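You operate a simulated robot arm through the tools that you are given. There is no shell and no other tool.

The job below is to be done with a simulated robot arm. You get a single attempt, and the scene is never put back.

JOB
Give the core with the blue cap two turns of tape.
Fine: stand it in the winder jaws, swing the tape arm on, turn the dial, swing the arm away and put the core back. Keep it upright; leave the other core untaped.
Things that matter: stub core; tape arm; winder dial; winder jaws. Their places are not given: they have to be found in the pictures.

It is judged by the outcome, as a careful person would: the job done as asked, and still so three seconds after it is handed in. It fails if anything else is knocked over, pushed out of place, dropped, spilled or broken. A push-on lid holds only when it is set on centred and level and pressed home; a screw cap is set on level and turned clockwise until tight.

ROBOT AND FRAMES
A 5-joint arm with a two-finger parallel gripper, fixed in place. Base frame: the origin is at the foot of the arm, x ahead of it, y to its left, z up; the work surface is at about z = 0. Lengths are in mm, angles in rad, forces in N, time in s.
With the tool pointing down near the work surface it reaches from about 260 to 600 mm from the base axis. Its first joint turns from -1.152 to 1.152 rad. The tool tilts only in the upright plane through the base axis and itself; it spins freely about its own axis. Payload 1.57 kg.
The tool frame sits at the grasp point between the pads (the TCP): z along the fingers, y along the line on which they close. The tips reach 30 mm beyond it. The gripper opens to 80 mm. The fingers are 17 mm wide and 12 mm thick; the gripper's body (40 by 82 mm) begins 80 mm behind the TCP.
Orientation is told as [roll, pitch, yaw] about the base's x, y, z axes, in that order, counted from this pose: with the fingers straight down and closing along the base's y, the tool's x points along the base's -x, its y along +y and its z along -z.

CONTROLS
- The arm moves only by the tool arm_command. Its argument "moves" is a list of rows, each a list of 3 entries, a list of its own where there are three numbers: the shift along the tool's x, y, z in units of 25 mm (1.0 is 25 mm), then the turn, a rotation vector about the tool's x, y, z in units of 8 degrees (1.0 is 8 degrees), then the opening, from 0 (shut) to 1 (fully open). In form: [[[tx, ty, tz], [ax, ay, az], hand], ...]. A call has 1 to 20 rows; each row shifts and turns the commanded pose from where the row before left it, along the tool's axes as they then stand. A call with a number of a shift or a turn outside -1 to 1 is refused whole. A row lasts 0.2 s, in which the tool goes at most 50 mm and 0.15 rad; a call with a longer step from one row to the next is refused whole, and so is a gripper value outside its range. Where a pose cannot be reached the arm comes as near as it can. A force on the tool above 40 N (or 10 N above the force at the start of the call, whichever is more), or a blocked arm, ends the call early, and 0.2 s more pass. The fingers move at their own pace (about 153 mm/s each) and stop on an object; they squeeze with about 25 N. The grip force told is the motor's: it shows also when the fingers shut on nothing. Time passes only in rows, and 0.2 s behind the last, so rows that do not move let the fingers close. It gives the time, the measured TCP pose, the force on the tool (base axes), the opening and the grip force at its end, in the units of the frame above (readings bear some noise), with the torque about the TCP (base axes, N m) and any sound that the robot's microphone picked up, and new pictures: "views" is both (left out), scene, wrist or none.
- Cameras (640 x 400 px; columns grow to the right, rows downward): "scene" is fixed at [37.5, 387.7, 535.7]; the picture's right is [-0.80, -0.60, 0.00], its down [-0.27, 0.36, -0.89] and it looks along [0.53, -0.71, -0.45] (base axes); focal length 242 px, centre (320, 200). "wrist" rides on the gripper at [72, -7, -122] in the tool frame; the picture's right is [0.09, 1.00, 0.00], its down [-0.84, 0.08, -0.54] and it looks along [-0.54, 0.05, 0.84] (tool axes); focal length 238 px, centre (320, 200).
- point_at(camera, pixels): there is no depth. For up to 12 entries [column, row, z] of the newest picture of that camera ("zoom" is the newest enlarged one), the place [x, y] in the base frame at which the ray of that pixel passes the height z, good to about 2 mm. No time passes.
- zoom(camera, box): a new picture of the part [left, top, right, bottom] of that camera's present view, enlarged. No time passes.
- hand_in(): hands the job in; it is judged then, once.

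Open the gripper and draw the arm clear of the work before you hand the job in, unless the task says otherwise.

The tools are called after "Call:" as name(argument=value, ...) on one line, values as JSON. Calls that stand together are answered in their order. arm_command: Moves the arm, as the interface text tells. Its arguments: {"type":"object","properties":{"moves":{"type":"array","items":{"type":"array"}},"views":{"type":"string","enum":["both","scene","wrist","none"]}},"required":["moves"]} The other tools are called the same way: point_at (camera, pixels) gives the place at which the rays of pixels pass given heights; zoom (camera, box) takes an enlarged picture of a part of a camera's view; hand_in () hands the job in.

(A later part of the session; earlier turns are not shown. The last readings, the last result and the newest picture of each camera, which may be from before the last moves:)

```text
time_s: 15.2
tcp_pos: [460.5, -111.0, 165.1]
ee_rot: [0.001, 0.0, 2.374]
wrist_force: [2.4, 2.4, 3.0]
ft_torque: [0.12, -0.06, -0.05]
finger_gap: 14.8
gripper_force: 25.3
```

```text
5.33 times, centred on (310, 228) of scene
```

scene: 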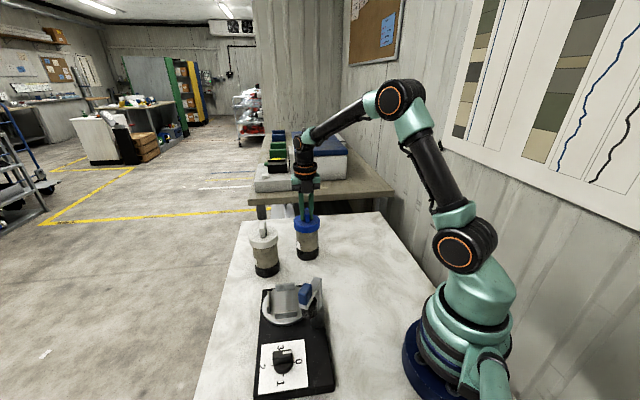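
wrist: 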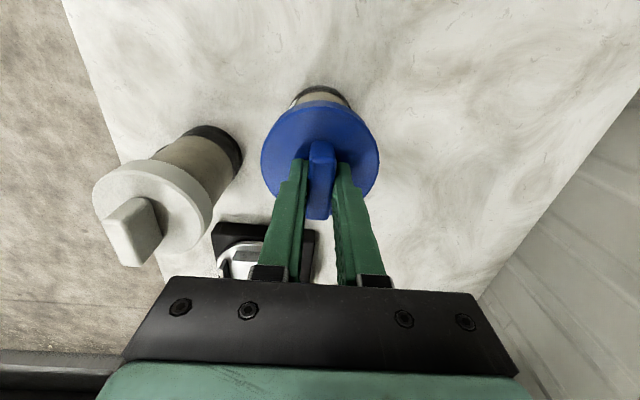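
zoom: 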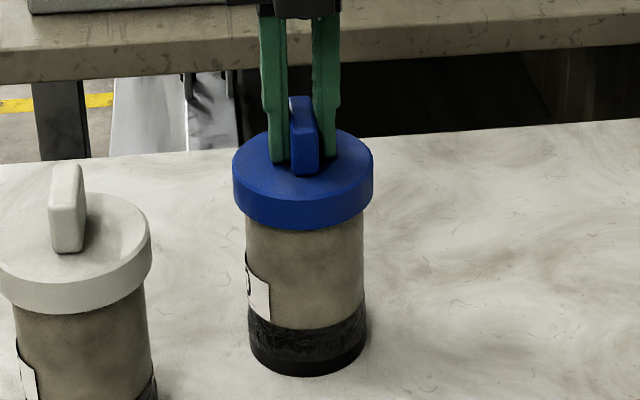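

Gripped: the opening reads 14.8 mm with 25 N. I lift about 10 mm gently and check that the whole core comes up with the cap.

Call:
arm_command(moves=[[[0, 0, -0.1], [0, 0, 0], 0], [[0, 0, -0.1], [0, 0, 0], 0], [[0, 0, -0.2], [0, 0, 0], 0], [[0, 0, 0], [0, 0, 0], 0]], views="scene")

Call:
zoom(camera="scene", box=[280, 190, 340, 265])

```text
time_s: 16.2
tcp_pos: [461.3, -111.2, 173.5]
ee_rot: [0.0, 0.0, 2.376]
wrist_force: [-1.2, -0.1, -5.5]
ft_torque: [0.01, 0.0, 0.04]
finger_gap: 14.3
gripper_force: 24.5
```

scene: 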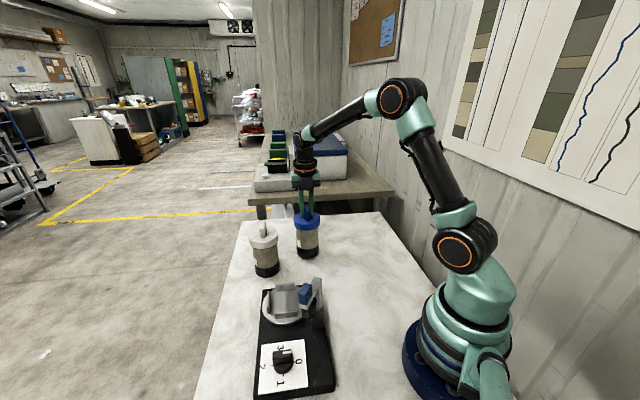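

```text
5.33 times, centred on (310, 228) of scene
```

zoom: 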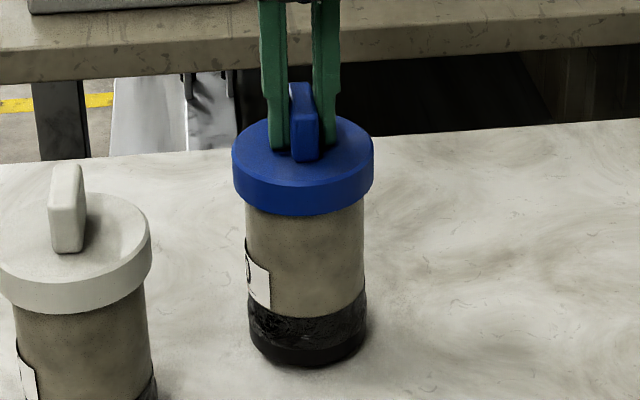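

The whole core came up, weighing about 5.5 N, and hangs upright. I raise it to about 90 mm clearance and carry it via (385,-40), well away from the white core, then spin it to yaw 59° so the tab will stand across the tape arm.

Call:
arm_command(moves=[[[0, 0, -0.5], [0, 0, 0], 0], [[0, 0, -0.8], [0, 0, 0], 0], [[0, 0, -0.8], [0, 0, 0], 0], [[0, 0, -0.8], [0, 0, 0], 0], [[0, 0, -0.4], [0, 0, 0], 0], [[-0.5, 0, 0], [0, 0, 0], 0], [[-0.8, 0, 0], [0, 0, 0], 0], [[-0.8, 0, 0], [0, 0, 0], 0], [[-0.8, 0.02, 0], [0, 0, 0], 0], [[-0.8, 0.02, 0], [0, 0, 0], 0], [[-0.45, 0.02, 0], [0, 0, 0], 0], [[0, 0, 0], [0, 0, 0], 0]], views="scene")

Call:
arm_command(moves=[[[0, 0, 0], [0, 0, 0.5], 0], [[0, 0, 0], [0, 0, 0.8], 0], [[0, 0, 0], [0, 0, 0.8], 0], [[0, 0, 0], [0, 0, 0.8], 0], [[0, 0, 0], [0, 0, 0.8], 0], [[0, 0, 0], [0, 0, 0.8], 0], [[0, 0, 0], [0, 0, 0.8], 0], [[0, 0, 0], [0, 0, 0.8], 0], [[0, 0, 0], [0, 0, 0.8], 0], [[0, 0, 0], [0, 0, 0.8], 0], [[0, 0, 0], [0, 0, 0.8], 0], [[0, 0, 0], [0, 0, 0.8], 0], [[0, 0, 0], [0, 0, 0.4], 0], [[0, 0, 0], [0, 0, 0], 0]], views="both")

```text
time_s: 18.8
tcp_pos: [385.2, -41.3, 256.2]
ee_rot: [0.001, -0.001, 2.374]
wrist_force: [0.5, 0.0, -6.1]
ft_torque: [0.0, 0.03, 0.01]
finger_gap: 14.7
gripper_force: 25.0
```

scene: 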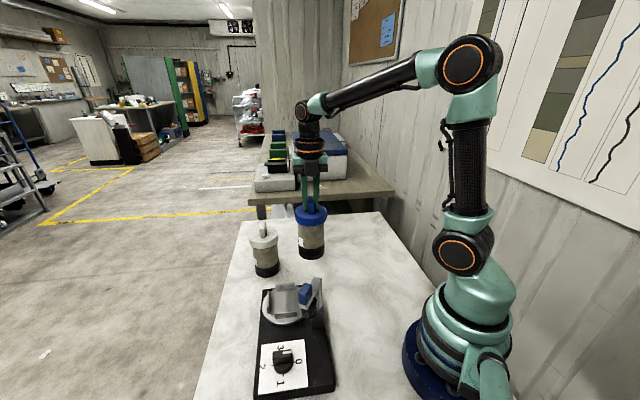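

```text
time_s: 21.8
tcp_pos: [385.4, -41.0, 256.8]
ee_rot: [0.001, 0.0, 1.021]
wrist_force: [0.1, 0.3, -6.6]
ft_torque: [0.01, 0.01, -0.03]
finger_gap: 14.7
gripper_force: 25.3
```

scene: 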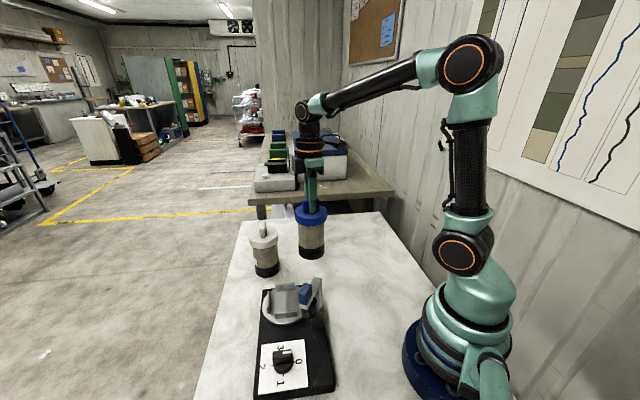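
wrist: 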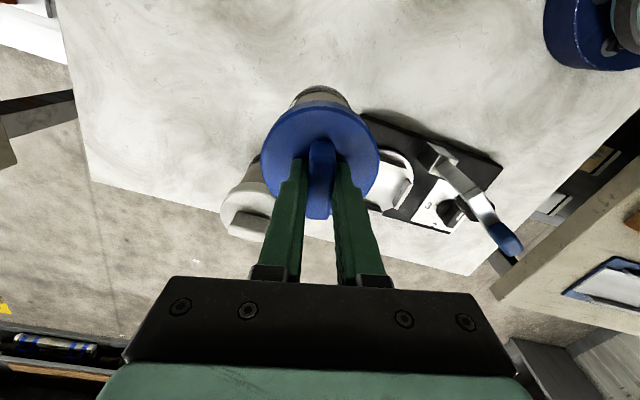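

The core is at yaw 58.5° and hanging level. I carry it over the jaws at (353,101), keeping its foot at about z=91.

Call:
arm_command(moves=[[[-0.3, 0.29, 0], [0, 0, 0], 0], [[-0.6, 0.58, 0], [0, 0, 0], 0], [[-0.6, 0.58, 0], [0, 0, 0], 0], [[-0.6, 0.58, 0], [0, 0, 0], 0], [[-0.6, 0.58, 0], [0, 0, 0], 0], [[-0.6, 0.58, 0], [0, 0, 0], 0], [[-0.6, 0.58, 0], [0, 0, 0], 0], [[-0.26, 0.294, 0], [0, 0, 0], 0], [[0, 0, 0.5], [0, 0, 0], 0], [[0, 0, 0], [0, 0, 0], 0]], views="both")

Call:
zoom(camera="scene", box=[245, 220, 335, 330])

Call:
zoom(camera="wrist", box=[240, 70, 400, 220])

```text
time_s: 24.0
tcp_pos: [352.9, 100.6, 243.2]
ee_rot: [0.0, 0.0, 1.021]
wrist_force: [0.4, -0.3, -5.8]
ft_torque: [0.0, 0.02, 0.03]
finger_gap: 14.9
gripper_force: 25.1
```

scene: 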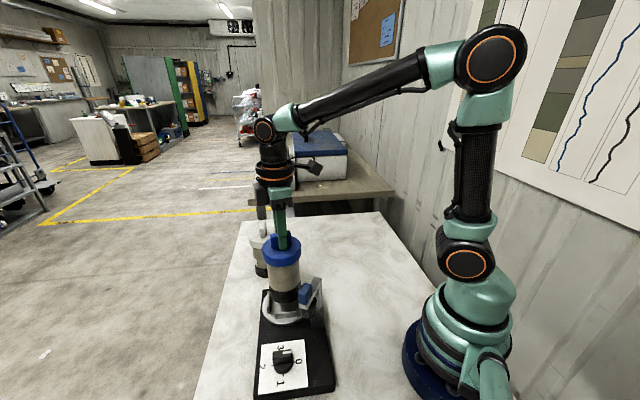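
wrist: 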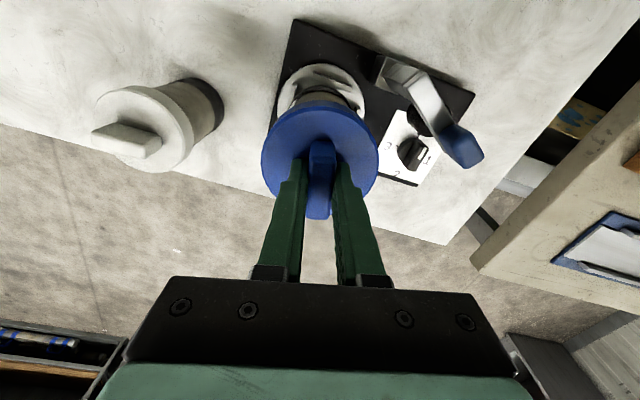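

```text
3.64 times, centred on (290, 275) of scene
```

zoom: 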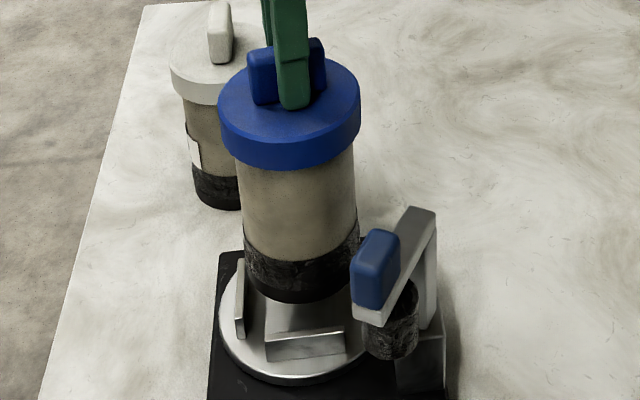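

```text
2.67 times, centred on (320, 145) of wrist
```

zoom: 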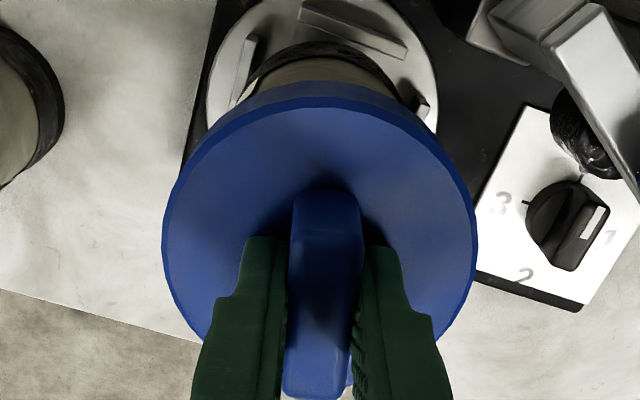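

The core hovers over the turntable with its foot at z≈78. I zoom on the foot against the jaws to check centring from the scene camera.

Call:
zoom(camera="scene", box=[254, 268, 324, 328])

Call:
point_at(camera="scene", pixels=[[275.8, 285.4, 58], [294.9, 283.7, 58], [275.0, 311.4, 58], [296.7, 308.9, 58], [269.6, 290.6, 58], [269.1, 306.8, 58], [275.8, 285.4, 58], [294.9, 283.7, 58], [275.0, 311.4, 58], [296.7, 308.9, 58], [269.6, 290.6, 58], [269.1, 306.8, 58]])

Call:
point_at(camera="scene", pixels=[[275.8, 285.4, 58], [294.9, 283.7, 58], [275.0, 311.4, 58], [296.7, 308.9, 58], [269.6, 290.6, 58], [269.1, 306.8, 58], [275.8, 285.4, 58], [294.9, 283.7, 58], [275.0, 311.4, 58], [296.7, 308.9, 58], [269.6, 290.6, 58], [269.1, 306.8, 58]])

```text
6.67 times, centred on (289, 298) of scene
```

zoom: 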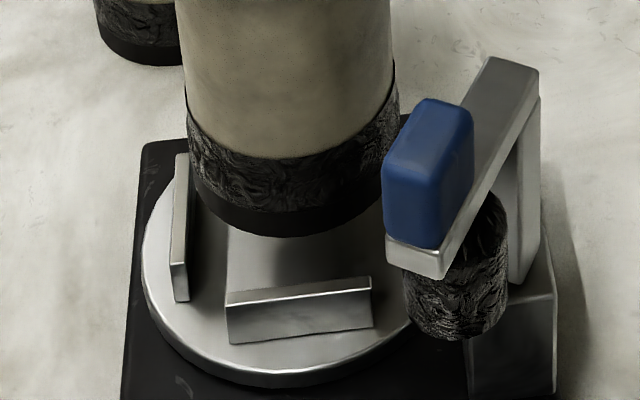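

```text
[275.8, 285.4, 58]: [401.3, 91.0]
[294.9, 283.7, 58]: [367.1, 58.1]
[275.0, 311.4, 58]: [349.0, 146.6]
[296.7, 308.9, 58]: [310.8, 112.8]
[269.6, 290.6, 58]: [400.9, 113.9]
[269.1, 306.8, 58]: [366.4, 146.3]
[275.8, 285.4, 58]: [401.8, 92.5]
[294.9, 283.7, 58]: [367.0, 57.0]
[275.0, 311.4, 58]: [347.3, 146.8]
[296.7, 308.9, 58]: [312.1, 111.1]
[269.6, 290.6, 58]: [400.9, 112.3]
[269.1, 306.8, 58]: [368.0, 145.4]
```

```text
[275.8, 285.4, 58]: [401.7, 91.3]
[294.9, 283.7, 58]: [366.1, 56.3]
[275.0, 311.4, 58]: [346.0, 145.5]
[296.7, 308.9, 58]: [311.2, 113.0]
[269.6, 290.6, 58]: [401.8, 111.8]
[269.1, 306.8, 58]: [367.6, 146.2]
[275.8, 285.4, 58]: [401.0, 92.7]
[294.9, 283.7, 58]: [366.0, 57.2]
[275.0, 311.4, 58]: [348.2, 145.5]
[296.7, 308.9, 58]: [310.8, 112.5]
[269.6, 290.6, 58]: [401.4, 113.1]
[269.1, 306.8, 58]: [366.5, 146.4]
```

I query the core's foot outline at its present height with the same camera, so the camera's bias cancels against the jaw readings.

Call:
point_at(camera="zoom", pixels=[[287, 237, 78], [190, 190, 78], [384, 172, 78], [240, 228, 78], [335, 226, 78], [287, 237, 78], [190, 190, 78], [384, 172, 78], [240, 228, 78], [335, 226, 78], [287, 237, 78], [240, 228, 78]])

Call:
zoom(camera="scene", box=[262, 275, 307, 310])

```text
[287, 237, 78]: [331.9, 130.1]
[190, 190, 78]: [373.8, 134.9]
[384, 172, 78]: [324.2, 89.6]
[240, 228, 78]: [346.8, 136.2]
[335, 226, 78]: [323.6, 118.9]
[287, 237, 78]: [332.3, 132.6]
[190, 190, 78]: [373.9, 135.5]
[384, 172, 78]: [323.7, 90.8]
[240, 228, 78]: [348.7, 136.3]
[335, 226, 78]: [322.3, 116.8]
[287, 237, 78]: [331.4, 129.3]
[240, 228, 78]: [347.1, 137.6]
```

```text
11.43 times, centred on (284, 292) of scene
```

zoom: 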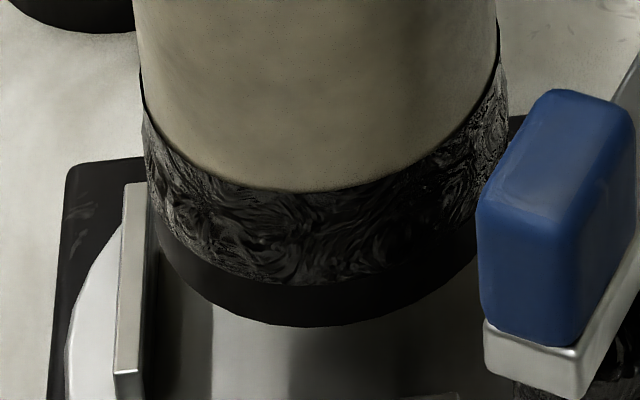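

Combining both cameras with the held core as reference puts the jaw centre near (352.7,99.2) with jaw tops at z≈60. I shift by about 1.4 mm and lower to just above the jaw tops for another check.

Call:
arm_command(moves=[[[0.052, -0.022, 0.2], [0, 0, 0], 0], [[0, 0, 0.3], [0, 0, 0], 0], [[0, 0, 0.08], [0, 0, 0], 0], [[0, 0, 0], [0, 0, 0], 0]], views="both")

Call:
zoom(camera="scene", box=[254, 275, 314, 320])

Call:
zoom(camera="wrist", box=[260, 50, 400, 130])

```text
time_s: 25.0
tcp_pos: [352.3, 97.9, 228.4]
ee_rot: [-0.001, -0.002, 1.019]
wrist_force: [-0.5, 1.3, -5.9]
ft_torque: [0.01, 0.01, -0.03]
finger_gap: 14.8
gripper_force: 24.8
```

scene: 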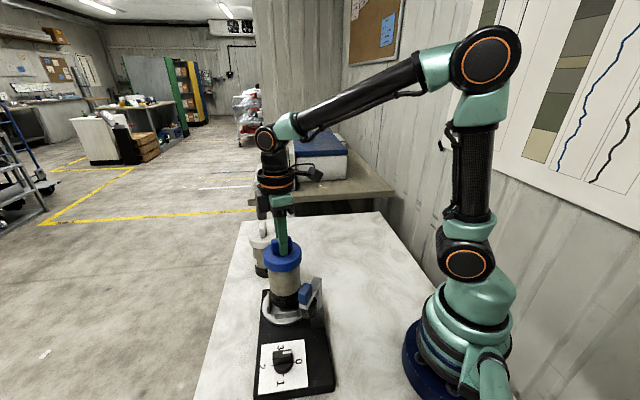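
wrist: 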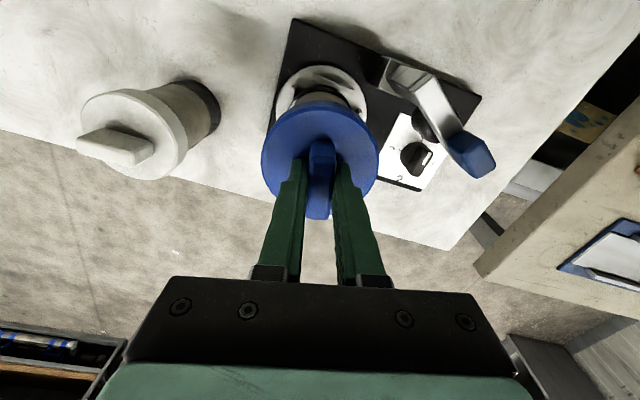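

```text
8.89 times, centred on (284, 298) of scene
```

zoom: 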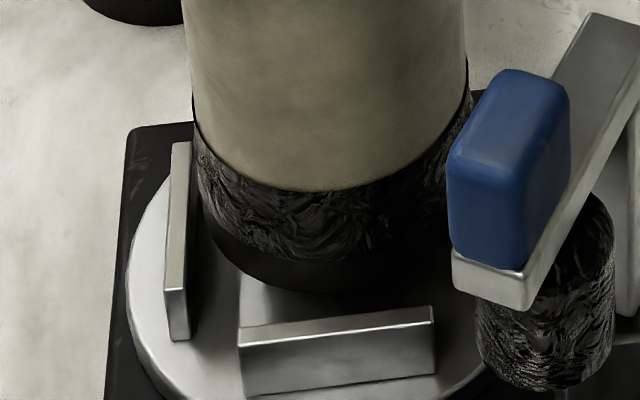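

```text
4.57 times, centred on (330, 90) of wrist
```

zoom: 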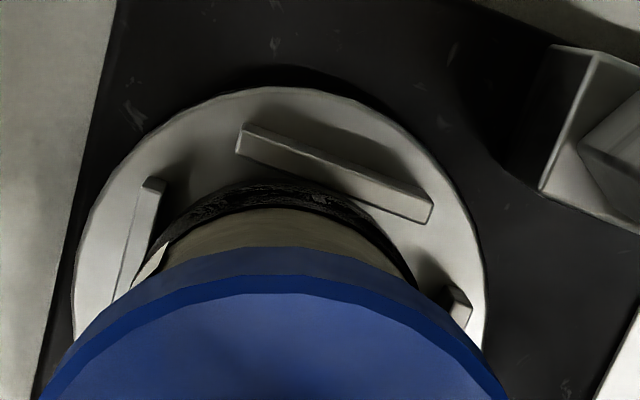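

I query the foot outline and the near jaw edges in this picture to compare centres directly.

Call:
zoom(camera="scene", box=[254, 275, 314, 320])

Call:
point_at(camera="scene", pixels=[[284, 308.5, 63.3], [284, 308.5, 63.3], [284, 308.5, 63.3], [284, 308.5, 63.3], [275, 313.0, 60], [275, 313.0, 60], [275, 313.0, 60], [296.7, 310.4, 60], [296.7, 310.4, 60], [296.7, 310.4, 60], [269.7, 291.6, 60], [269.0, 308.1, 60]])

```text
8.89 times, centred on (284, 298) of scene
```

zoom: 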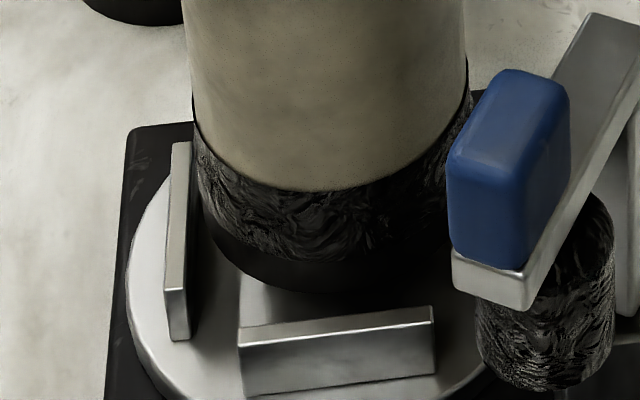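

```text
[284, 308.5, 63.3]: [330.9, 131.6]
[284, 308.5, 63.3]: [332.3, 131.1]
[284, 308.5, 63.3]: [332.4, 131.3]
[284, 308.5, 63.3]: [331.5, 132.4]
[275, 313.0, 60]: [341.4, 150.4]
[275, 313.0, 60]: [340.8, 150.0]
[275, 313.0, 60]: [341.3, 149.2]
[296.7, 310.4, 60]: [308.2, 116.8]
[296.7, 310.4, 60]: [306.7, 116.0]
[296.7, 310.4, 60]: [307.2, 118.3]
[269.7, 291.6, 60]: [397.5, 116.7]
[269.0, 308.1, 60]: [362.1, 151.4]
```

Zoom-centre rounding shifts my hand conversion by half a pixel, so I query through the zoom picture itself for exactness.

Call:
point_at(camera="zoom", pixels=[[320, 293, 63.3], [320, 293, 63.3], [320, 293, 63.3], [245, 275, 63.3], [245, 275, 63.3], [240, 328, 60], [240, 328, 60], [240, 328, 60], [432, 306, 60], [432, 306, 60], [432, 306, 60], [245, 275, 63.3]])

Call:
point_at(camera="zoom", pixels=[[193, 143, 60], [193, 143, 60], [193, 143, 60], [186, 290, 60], [186, 290, 60], [186, 290, 60], [211, 235, 63.3], [211, 235, 63.3], [211, 235, 63.3]])

Call:
zoom(camera="scene", box=[264, 290, 304, 315])

```text
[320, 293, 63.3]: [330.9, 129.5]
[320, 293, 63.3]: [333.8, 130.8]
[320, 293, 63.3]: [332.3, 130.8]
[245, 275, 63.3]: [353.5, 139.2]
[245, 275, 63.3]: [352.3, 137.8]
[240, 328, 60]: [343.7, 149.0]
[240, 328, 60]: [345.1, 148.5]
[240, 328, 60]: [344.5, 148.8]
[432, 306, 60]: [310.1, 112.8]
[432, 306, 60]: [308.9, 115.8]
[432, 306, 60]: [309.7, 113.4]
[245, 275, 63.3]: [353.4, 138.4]
```

```text
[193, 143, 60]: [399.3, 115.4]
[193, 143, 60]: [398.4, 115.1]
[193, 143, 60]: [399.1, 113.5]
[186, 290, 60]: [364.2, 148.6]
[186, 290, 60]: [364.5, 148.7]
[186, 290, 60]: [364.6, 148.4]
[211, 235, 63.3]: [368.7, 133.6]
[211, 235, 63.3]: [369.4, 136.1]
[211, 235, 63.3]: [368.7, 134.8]
```

```text
16.00 times, centred on (284, 302) of scene
```

zoom: 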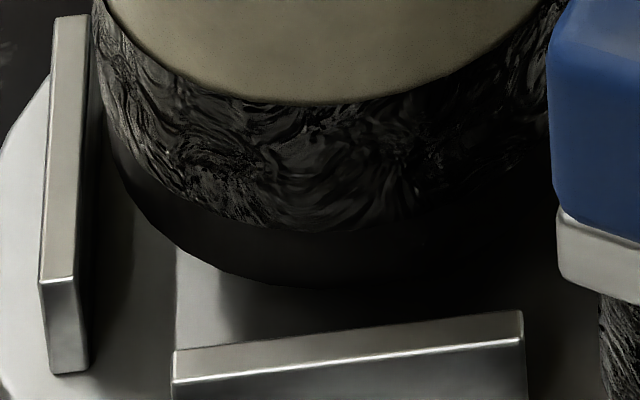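

The held foot sits about 0.7 mm too far NW and 1.1 mm too far NE of the jaw centre, so the target is about (352.6,99.2). I re-read the pose to average its noise before correcting.

Call:
arm_command(moves=[[[0, 0, 0], [0, 0, 0], 0]], views="none")

Call:
arm_command(moves=[[[0, 0, 0], [0, 0, 0], 0]], views="none")

Call:
arm_command(moves=[[[0, 0, 0], [0, 0, 0], 0]], views="none")

```text
time_s: 25.4
tcp_pos: [353.1, 99.4, 228.2]
ee_rot: [0.0, -0.001, 1.02]
wrist_force: [-0.7, 0.4, -5.9]
ft_torque: [0.01, 0.03, -0.02]
finger_gap: 15.0
gripper_force: 24.7
```

```text
time_s: 25.8
tcp_pos: [352.5, 98.8, 228.2]
ee_rot: [0.0, -0.001, 1.02]
wrist_force: [-1.5, -0.6, -6.5]
ft_torque: [-0.02, 0.01, -0.03]
finger_gap: 15.1
gripper_force: 25.1
```

```text
time_s: 26.2
tcp_pos: [354.8, 98.1, 227.7]
ee_rot: [0.0, 0.0, 1.02]
wrist_force: [-1.0, 0.1, -6.9]
ft_torque: [0.02, 0.02, -0.04]
finger_gap: 14.8
gripper_force: 25.3
```

The averaged pose is about (353.2,98.6), so I apply the small (+0.3,+1.3) mm correction and lower slowly 12 mm into the jaws, watching the force.

Call:
arm_command(moves=[[[-0.05, 0.017, 0], [0, 0, 0], 0], [[0, 0, 0.1], [0, 0, 0], 0], [[0, 0, 0.1], [0, 0, 0], 0], [[0, 0, 0.1], [0, 0, 0], 0], [[0, 0, 0.1], [0, 0, 0], 0], [[0, 0, 0.1], [0, 0, 0], 0], [[0, 0, 0], [0, 0, 0], 0]], views="scene")

Call:
zoom(camera="scene", box=[254, 275, 314, 320])

```text
time_s: 27.8
tcp_pos: [353.4, 100.9, 216.3]
ee_rot: [0.002, 0.002, 1.022]
wrist_force: [-0.7, 0.5, -5.7]
ft_torque: [0.0, 0.0, 0.0]
finger_gap: 14.8
gripper_force: 24.8
```

scene: 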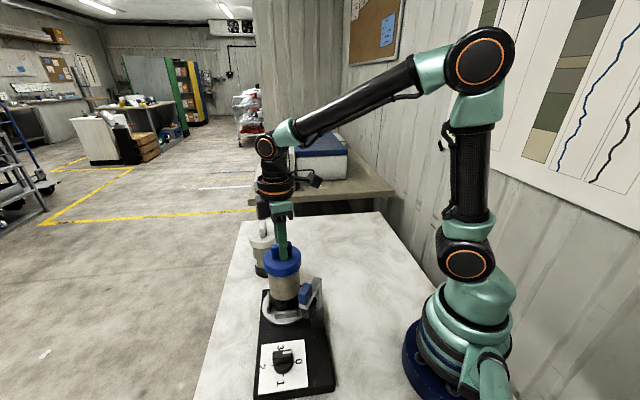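

```text
8.89 times, centred on (284, 298) of scene
```

zoom: 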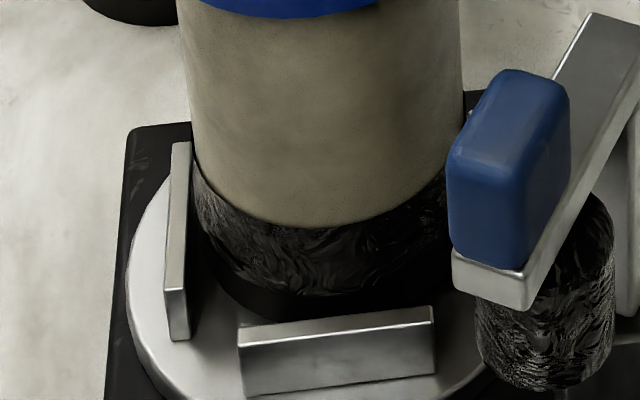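

No contact yet and the foot is entering between the jaws. I keep lowering in small steps.

Call:
arm_command(moves=[[[0, 0, 0.06], [0, 0, 0], 0], [[0, 0, 0.06], [0, 0, 0], 0], [[0, 0, 0.06], [0, 0, 0], 0], [[0, 0, 0.06], [0, 0, 0], 0], [[0, 0, 0], [0, 0, 0], 0]], views="scene")

Call:
zoom(camera="scene", box=[254, 275, 314, 320])

```text
time_s: 29.0
tcp_pos: [352.2, 99.7, 209.6]
ee_rot: [-0.001, 0.0, 1.022]
wrist_force: [0.3, 0.2, -6.2]
ft_torque: [0.01, -0.03, 0.05]
finger_gap: 14.5
gripper_force: 25.0
```

scene: 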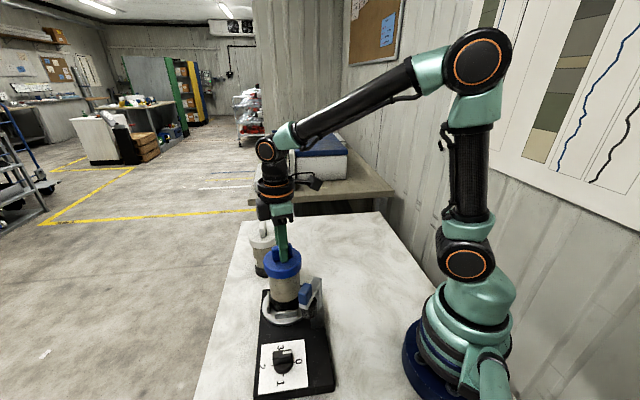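

```text
8.89 times, centred on (284, 298) of scene
```

zoom: 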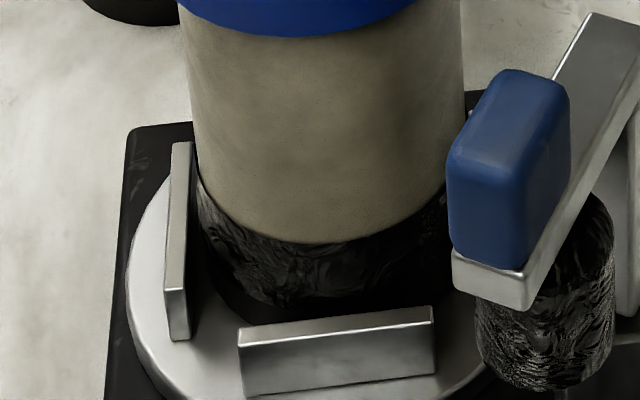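

Still free at TCP z=209.6. I continue down in 1 mm steps until the weight comes off.

Call:
arm_command(moves=[[[0, 0, 0.04], [0, 0, 0], 0], [[0, 0, 0.04], [0, 0, 0], 0], [[0, 0, 0.04], [0, 0, 0], 0], [[0, 0, 0], [0, 0, 0], 0]], views="none")

Call:
zoom(camera="scene", box=[254, 265, 324, 325])

```text
time_s: 30.0
tcp_pos: [353.1, 100.9, 206.9]
ee_rot: [0.0, -0.001, 1.021]
wrist_force: [0.3, 0.5, -5.6]
ft_torque: [-0.04, 0.05, -0.02]
finger_gap: 14.6
gripper_force: 24.7
```

```text
6.67 times, centred on (289, 295) of scene
```

zoom: 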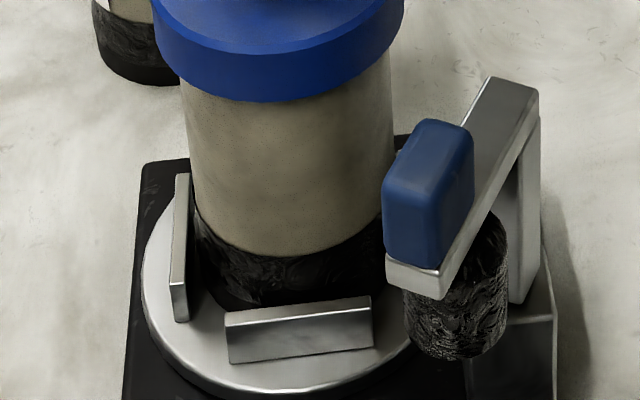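

Weight still fully carried (-5.6 N) at z=206.9, so I keep lowering in 1 mm steps.

Call:
arm_command(moves=[[[0, 0, 0.04], [0, 0, 0], 0], [[0, 0, 0.04], [0, 0, 0], 0], [[0, 0, 0.04], [0, 0, 0], 0], [[0, 0, 0], [0, 0, 0], 0]], views="none")

```text
time_s: 31.0
tcp_pos: [353.4, 99.9, 204.8]
ee_rot: [0.0, 0.001, 1.019]
wrist_force: [-3.4, -1.9, 6.5]
ft_torque: [-0.13, 0.16, 0.05]
finger_gap: 14.7
gripper_force: 24.4
```

Contact: force turned to +6.5 N at z=204.8, which puts the foot at about z=40, on the turntable. I look closely before releasing.

Call:
arm_command(moves=[[[0, 0, 0], [0, 0, 0], 0]], views="both")

Call:
zoom(camera="scene", box=[254, 235, 324, 325])

Call:
zoom(camera="wrist", box=[250, 50, 410, 150])

```text
time_s: 31.4
tcp_pos: [353.9, 99.7, 204.3]
ee_rot: [0.0, -0.002, 1.021]
wrist_force: [-4.4, -3.5, 11.4]
ft_torque: [-0.15, 0.19, 0.0]
finger_gap: 15.0
gripper_force: 25.1
```

scene: 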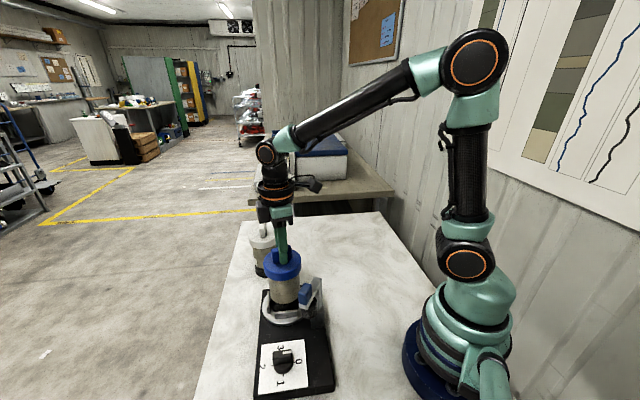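
wrist: 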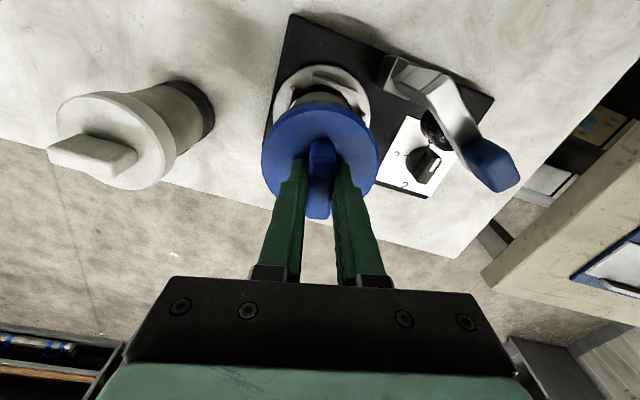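

```text
4.44 times, centred on (289, 280) of scene
```

zoom: 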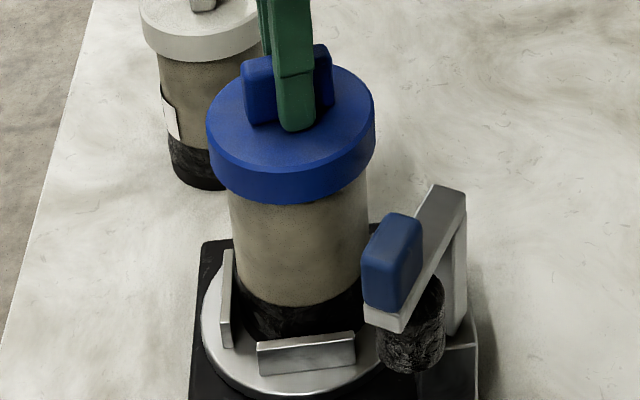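

```text
4.00 times, centred on (330, 100) of wrist
```

zoom: 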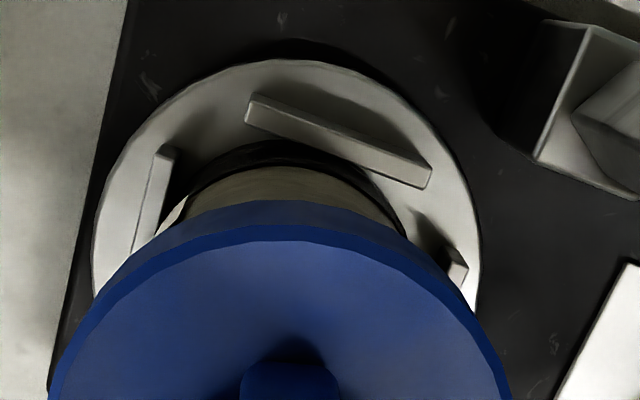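

The core stands in the jaws, upright, and the jaws rise around its foot. I ease off the downward press by about 1 mm, then open the gripper modestly.

Call:
arm_command(moves=[[[0, 0, -0.05], [0, 0, 0], 0], [[0, 0, 0], [0, 0, 0], 0], [[0, 0, 0], [0, 0, 0], 0.25], [[0, 0, 0], [0, 0, 0], 0.5], [[0, 0, 0], [0, 0, 0], 0.5]], views="scene")

Call:
zoom(camera="scene", box=[254, 235, 324, 325])

```text
time_s: 32.6
tcp_pos: [354.4, 101.0, 206.1]
ee_rot: [-0.001, 0.0, 1.021]
wrist_force: [-0.3, 0.4, 0.0]
ft_torque: [-0.01, 0.02, 0.01]
finger_gap: 40.0
gripper_force: 0.2
```

scene: 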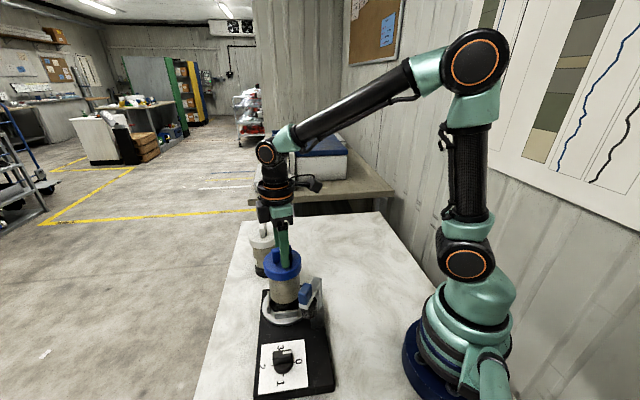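

```text
4.44 times, centred on (289, 280) of scene
```

zoom: 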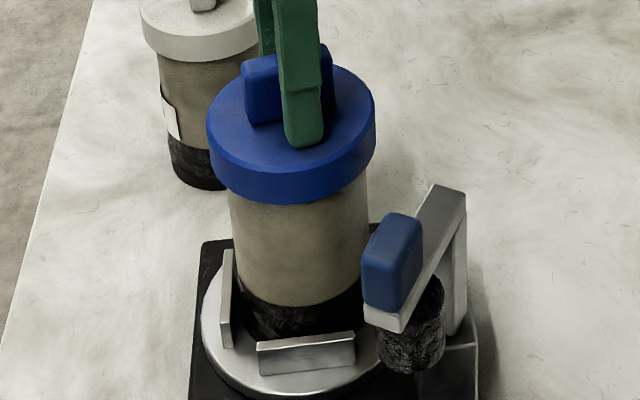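

Released and the core stays upright in the jaws. I lift straight up 100 mm clear of the tab.

Call:
arm_command(moves=[[[0, 0, -0.5], [0, 0, 0], 0.5], [[0, 0, -0.9], [0, 0, 0], 0.5], [[0, 0, -0.9], [0, 0, 0], 0.5], [[0, 0, -0.9], [0, 0, 0], 0.5], [[0, 0, -0.8], [0, 0, 0], 0.5], [[0, 0, 0], [0, 0, 0], 0.5]], views="both")

Call:
zoom(camera="wrist", box=[260, 50, 440, 190])

Call:
zoom(camera="scene", box=[250, 235, 340, 335])

```text
time_s: 34.0
tcp_pos: [352.4, 100.5, 305.4]
ee_rot: [0.0, -0.001, 1.021]
wrist_force: [0.0, -0.1, 0.3]
ft_torque: [0.01, 0.02, -0.02]
finger_gap: 40.1
gripper_force: 0.1
```

scene: 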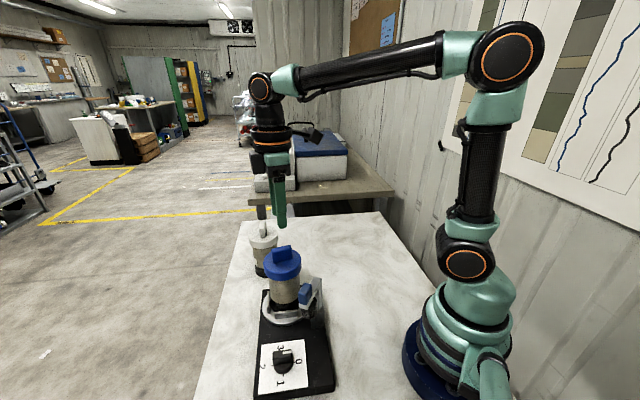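
wrist: 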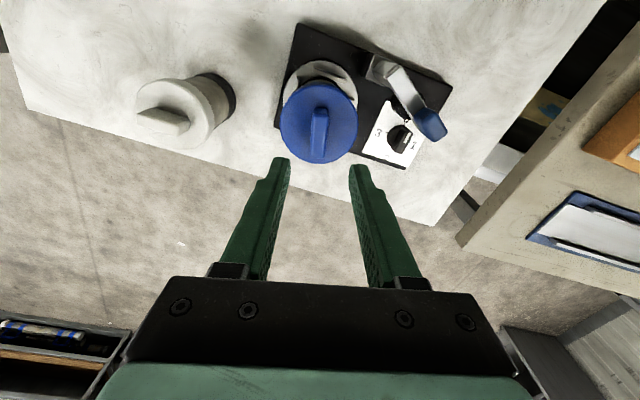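

```text
2.86 times, centred on (350, 120) of wrist
```

zoom: 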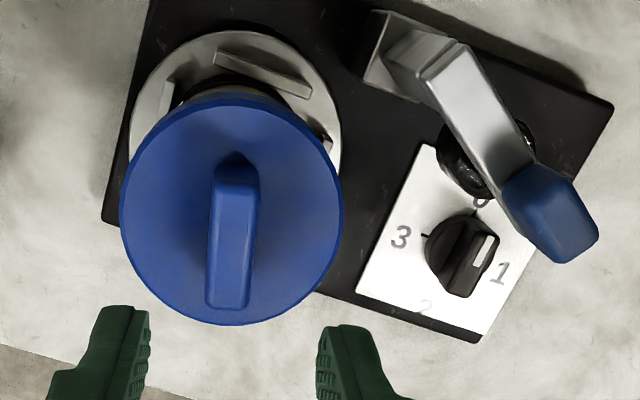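

```text
4.00 times, centred on (295, 285) of scene
```

zoom: 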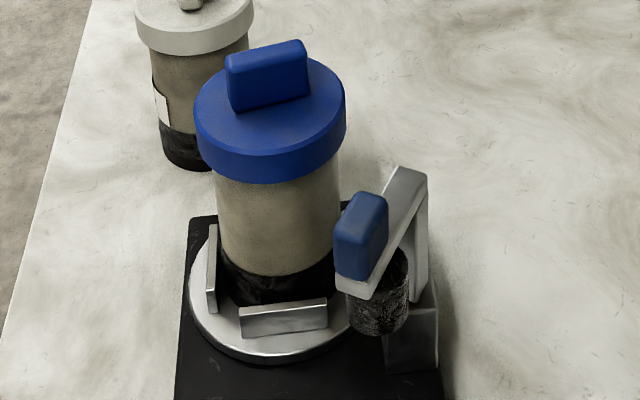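

The core is standing well. Now I look closely at the tape arm handle and bar from this pose.

Call:
zoom(camera="scene", box=[295, 270, 345, 325])

Call:
zoom(camera="wrist", box=[360, 45, 450, 150])

```text
7.27 times, centred on (320, 298) of scene
```

zoom: 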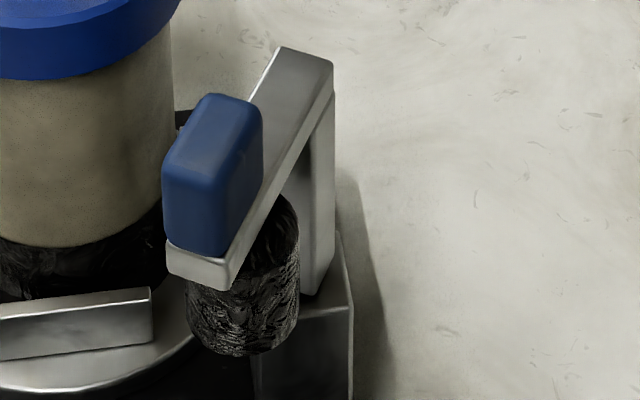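

```text
3.81 times, centred on (405, 98) of wrist
```

zoom: 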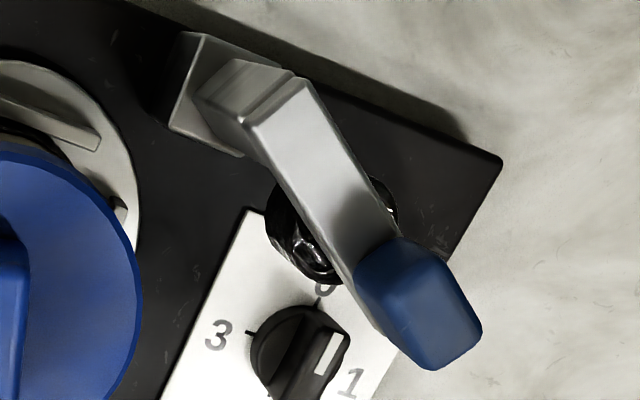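

I query the handle top and the bar's top corners here, and the same handle top from the scene camera.

Call:
point_at(camera="zoom", pixels=[[435, 312, 190], [435, 312, 200], [435, 312, 210], [243, 120, 160], [300, 80, 160], [345, 275, 160], [398, 237, 160], [405, 355, 200], [482, 325, 200], [440, 252, 200], [385, 290, 200]])

Call:
point_at(camera="scene", pixels=[[305.2, 288.2, 190], [305.2, 288.2, 200], [305.2, 288.2, 210], [309.2, 282.9, 200], [303.5, 292.3, 200], [333.3, 276.3, 160], [329.5, 280.5, 160], [308.9, 303.9, 160], [297.7, 300.7, 160]])

```text
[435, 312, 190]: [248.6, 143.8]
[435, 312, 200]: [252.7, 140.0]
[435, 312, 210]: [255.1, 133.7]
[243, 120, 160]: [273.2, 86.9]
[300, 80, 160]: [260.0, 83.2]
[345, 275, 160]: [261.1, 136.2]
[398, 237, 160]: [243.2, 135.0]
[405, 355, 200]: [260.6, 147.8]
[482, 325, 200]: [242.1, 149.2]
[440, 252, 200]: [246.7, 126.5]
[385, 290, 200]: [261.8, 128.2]
```

```text
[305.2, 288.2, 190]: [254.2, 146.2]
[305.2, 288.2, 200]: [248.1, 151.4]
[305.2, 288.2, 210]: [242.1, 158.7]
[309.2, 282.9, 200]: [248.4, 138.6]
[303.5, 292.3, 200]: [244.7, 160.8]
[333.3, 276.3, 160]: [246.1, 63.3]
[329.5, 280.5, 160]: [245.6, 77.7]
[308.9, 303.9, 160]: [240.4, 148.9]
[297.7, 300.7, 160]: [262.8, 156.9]
```

Handle top is near (250.5,141) at z≈193, about 17 by 22 mm, with the bar at azimuth ~106°. I measure the roll and block so I know the pivot and where contact with the core will come.

Call:
point_at(camera="zoom", pixels=[[330, 240, 110], [330, 240, 130], [265, 225, 120], [398, 205, 120], [300, 283, 105], [185, 32, 75], [170, 125, 75], [243, 157, 75], [225, 97, 75], [225, 97, 60]])

Call:
point_at(camera="scene", pixels=[[309.4, 307.8, 110], [309.4, 307.8, 130], [301.5, 312, 110], [317.2, 305, 130], [324.4, 312.1, 60], [324.4, 312.1, 75], [324.4, 312.1, 90], [309.4, 318.8, 100]])

Call:
zoom(camera="wrist", box=[370, 45, 430, 115])

```text
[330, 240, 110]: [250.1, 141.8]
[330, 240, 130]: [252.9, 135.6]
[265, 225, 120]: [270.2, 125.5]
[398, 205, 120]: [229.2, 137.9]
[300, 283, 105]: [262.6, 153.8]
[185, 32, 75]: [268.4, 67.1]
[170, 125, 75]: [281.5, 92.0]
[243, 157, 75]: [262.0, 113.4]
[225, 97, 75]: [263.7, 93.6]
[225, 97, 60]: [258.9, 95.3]
```

```text
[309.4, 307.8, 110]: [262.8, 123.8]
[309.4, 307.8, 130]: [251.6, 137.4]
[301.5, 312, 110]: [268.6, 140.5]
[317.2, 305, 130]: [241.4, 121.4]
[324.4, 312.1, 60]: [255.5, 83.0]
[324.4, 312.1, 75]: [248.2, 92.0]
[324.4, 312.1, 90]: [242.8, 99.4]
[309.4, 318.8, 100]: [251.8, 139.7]
```

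```text
5.71 times, centred on (400, 80) of wrist
```

zoom: 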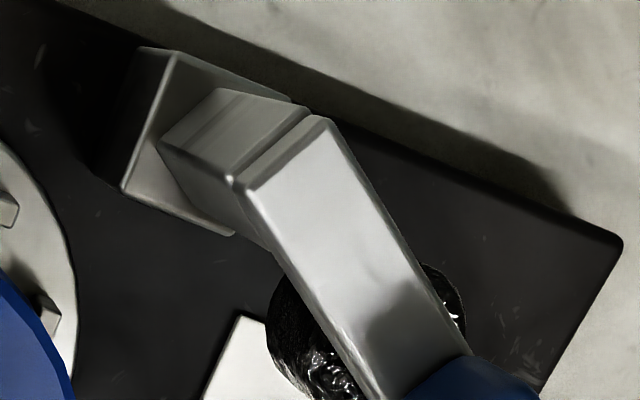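

The roll hangs about a third of the way out from the upright, whose centre (the likely pivot) is near (264,92.5). I move above the handle at (250.5,141), turning the tool to yaw ~106° so the open fingers straddle it across its swing direction.

Call:
arm_command(moves=[[[0.1, 0.5, 0], [0, 0, 0], 0.45], [[0.15, 0.8, 0], [0, 0, 0], 0.45], [[0.15, 0.85, 0], [0, 0, 0], 0.45], [[0.15, 0.85, 0], [0, 0, 0], 0.45], [[0.1, 0.85, 0], [0, 0, 0], 0.45], [[0.1, 0.474, 0], [0, 0, 0], 0.45], [[0, 0, 0], [0, 0, -1], 0.45], [[0, 0, 0], [0, 0, -1], 0.45], [[0, 0, 0], [0, 0, -1], 0.45], [[0, 0, 0], [0, 0, -1], 0.45], [[0, 0, 0], [0, 0, -1], 0.45], [[0, 0, 0], [0, 0, -0.9], 0.45], [[0, 0, 0.8], [0, 0, 0], 0.45], [[0, 0, 0.8], [0, 0, 0], 0.45], [[0, 0, 0], [0, 0, 0], 0.45]], views="both")

Call:
zoom(camera="wrist", box=[220, 60, 420, 200])

Call:
zoom(camera="scene", box=[250, 220, 360, 335])

```text
time_s: 37.2
tcp_pos: [252.2, 139.9, 264.9]
ee_rot: [0.0, -0.001, 1.844]
wrist_force: [0.0, 0.4, -0.7]
ft_torque: [0.03, -0.04, 0.01]
finger_gap: 35.9
gripper_force: 0.1
```

scene: 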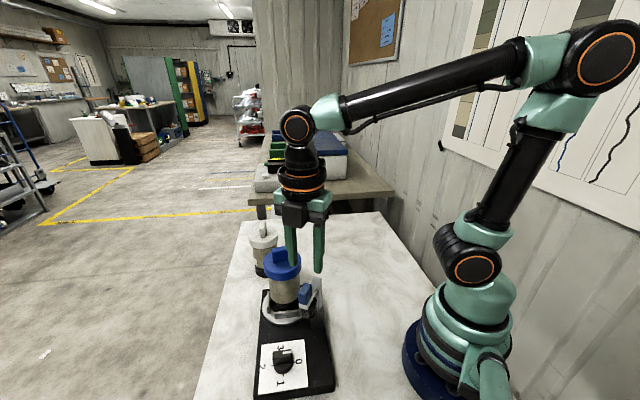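
wrist: 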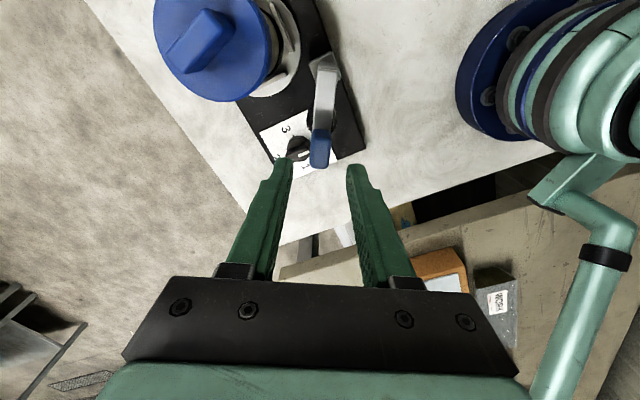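

```text
2.86 times, centred on (320, 130) of wrist
```

zoom: 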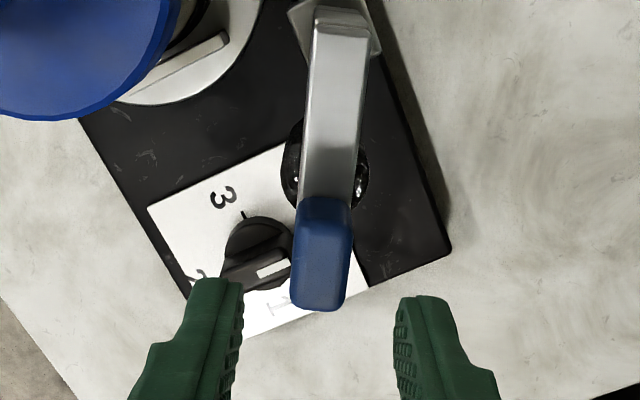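

```text
3.48 times, centred on (305, 278) of scene
```

zoom: 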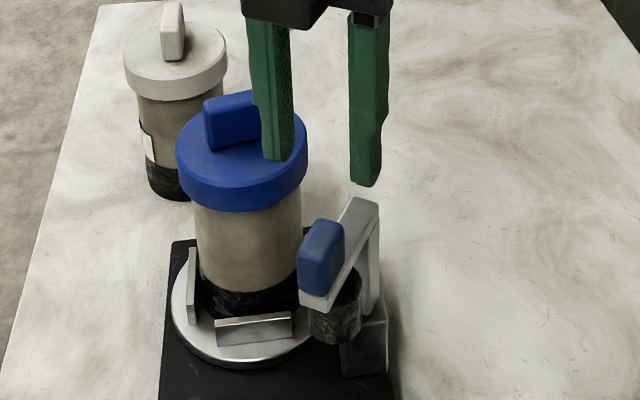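

This pose looks almost straight down on the arm. I zoom on the handle for its exact place relative to the fingers.

Call:
zoom(camera="wrist", box=[285, 60, 355, 175])

```text
3.48 times, centred on (320, 118) of wrist
```

zoom: 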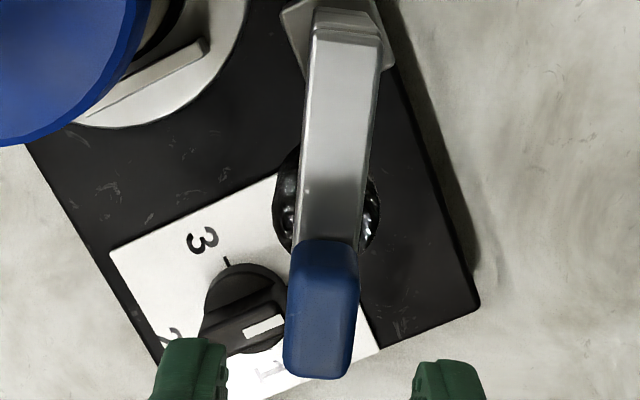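

Call:
point_at(camera="zoom", pixels=[[285, 370, 193], [349, 376, 193], [290, 262, 193], [357, 262, 193], [321, 318, 193], [313, 40, 160], [380, 45, 160], [297, 238, 160], [356, 240, 160], [273, 210, 140], [380, 215, 140], [321, 318, 193]])

```text
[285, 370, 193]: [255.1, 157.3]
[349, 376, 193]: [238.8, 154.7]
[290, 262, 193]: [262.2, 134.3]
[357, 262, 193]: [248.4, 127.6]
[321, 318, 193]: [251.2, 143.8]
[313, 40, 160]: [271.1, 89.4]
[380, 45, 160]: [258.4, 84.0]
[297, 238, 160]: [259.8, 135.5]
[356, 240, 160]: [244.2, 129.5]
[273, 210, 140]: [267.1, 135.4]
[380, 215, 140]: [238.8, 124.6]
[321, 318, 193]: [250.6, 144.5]
```

The handle top centre is near (251,144) with the bar at azimuth 105.6°, right between the fingers. I descend to tips at about z=185 and check against the handle.

Call:
arm_command(moves=[[[-0.13, 0.013, 0.6], [0, 0, 0], 0.45], [[0, 0, 0.7], [0, 0, 0], 0.45], [[0, 0, 0.7], [0, 0, 0], 0.45], [[0, 0, 0], [0, 0, 0], 0.45]], views="both")

Call:
zoom(camera="scene", box=[275, 245, 345, 325])

Call:
zoom(camera="wrist", box=[250, 80, 390, 200])

```text
time_s: 38.2
tcp_pos: [250.5, 142.8, 216.3]
ee_rot: [0.0, 0.0, 1.845]
wrist_force: [0.3, -0.2, -0.1]
ft_torque: [0.01, 0.02, -0.03]
finger_gap: 36.1
gripper_force: 0.1
```

scene: 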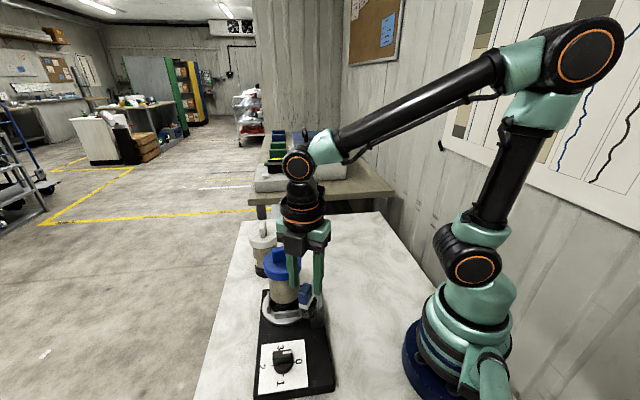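
wrist: 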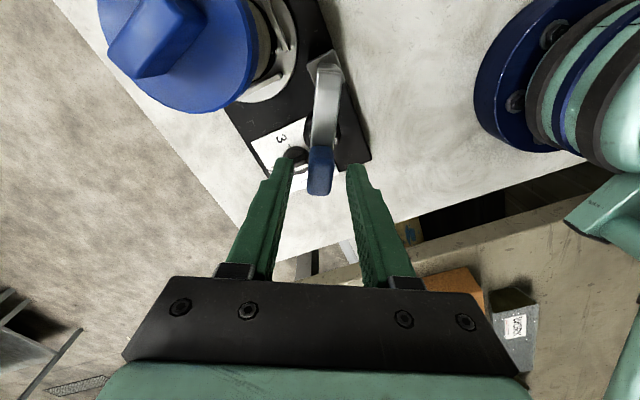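

```text
5.00 times, centred on (310, 285) of scene
```

zoom: 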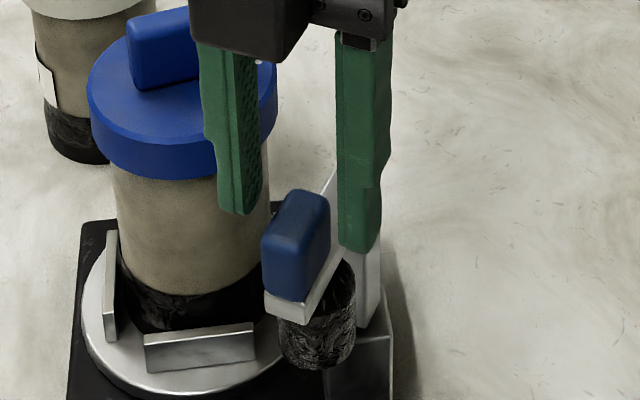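

```text
3.33 times, centred on (320, 140) of wrist
```

zoom: 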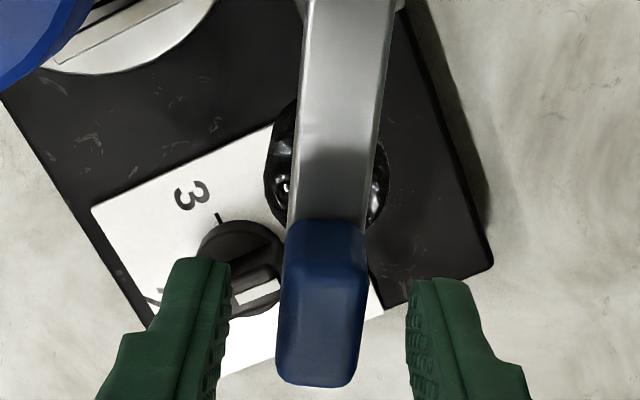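

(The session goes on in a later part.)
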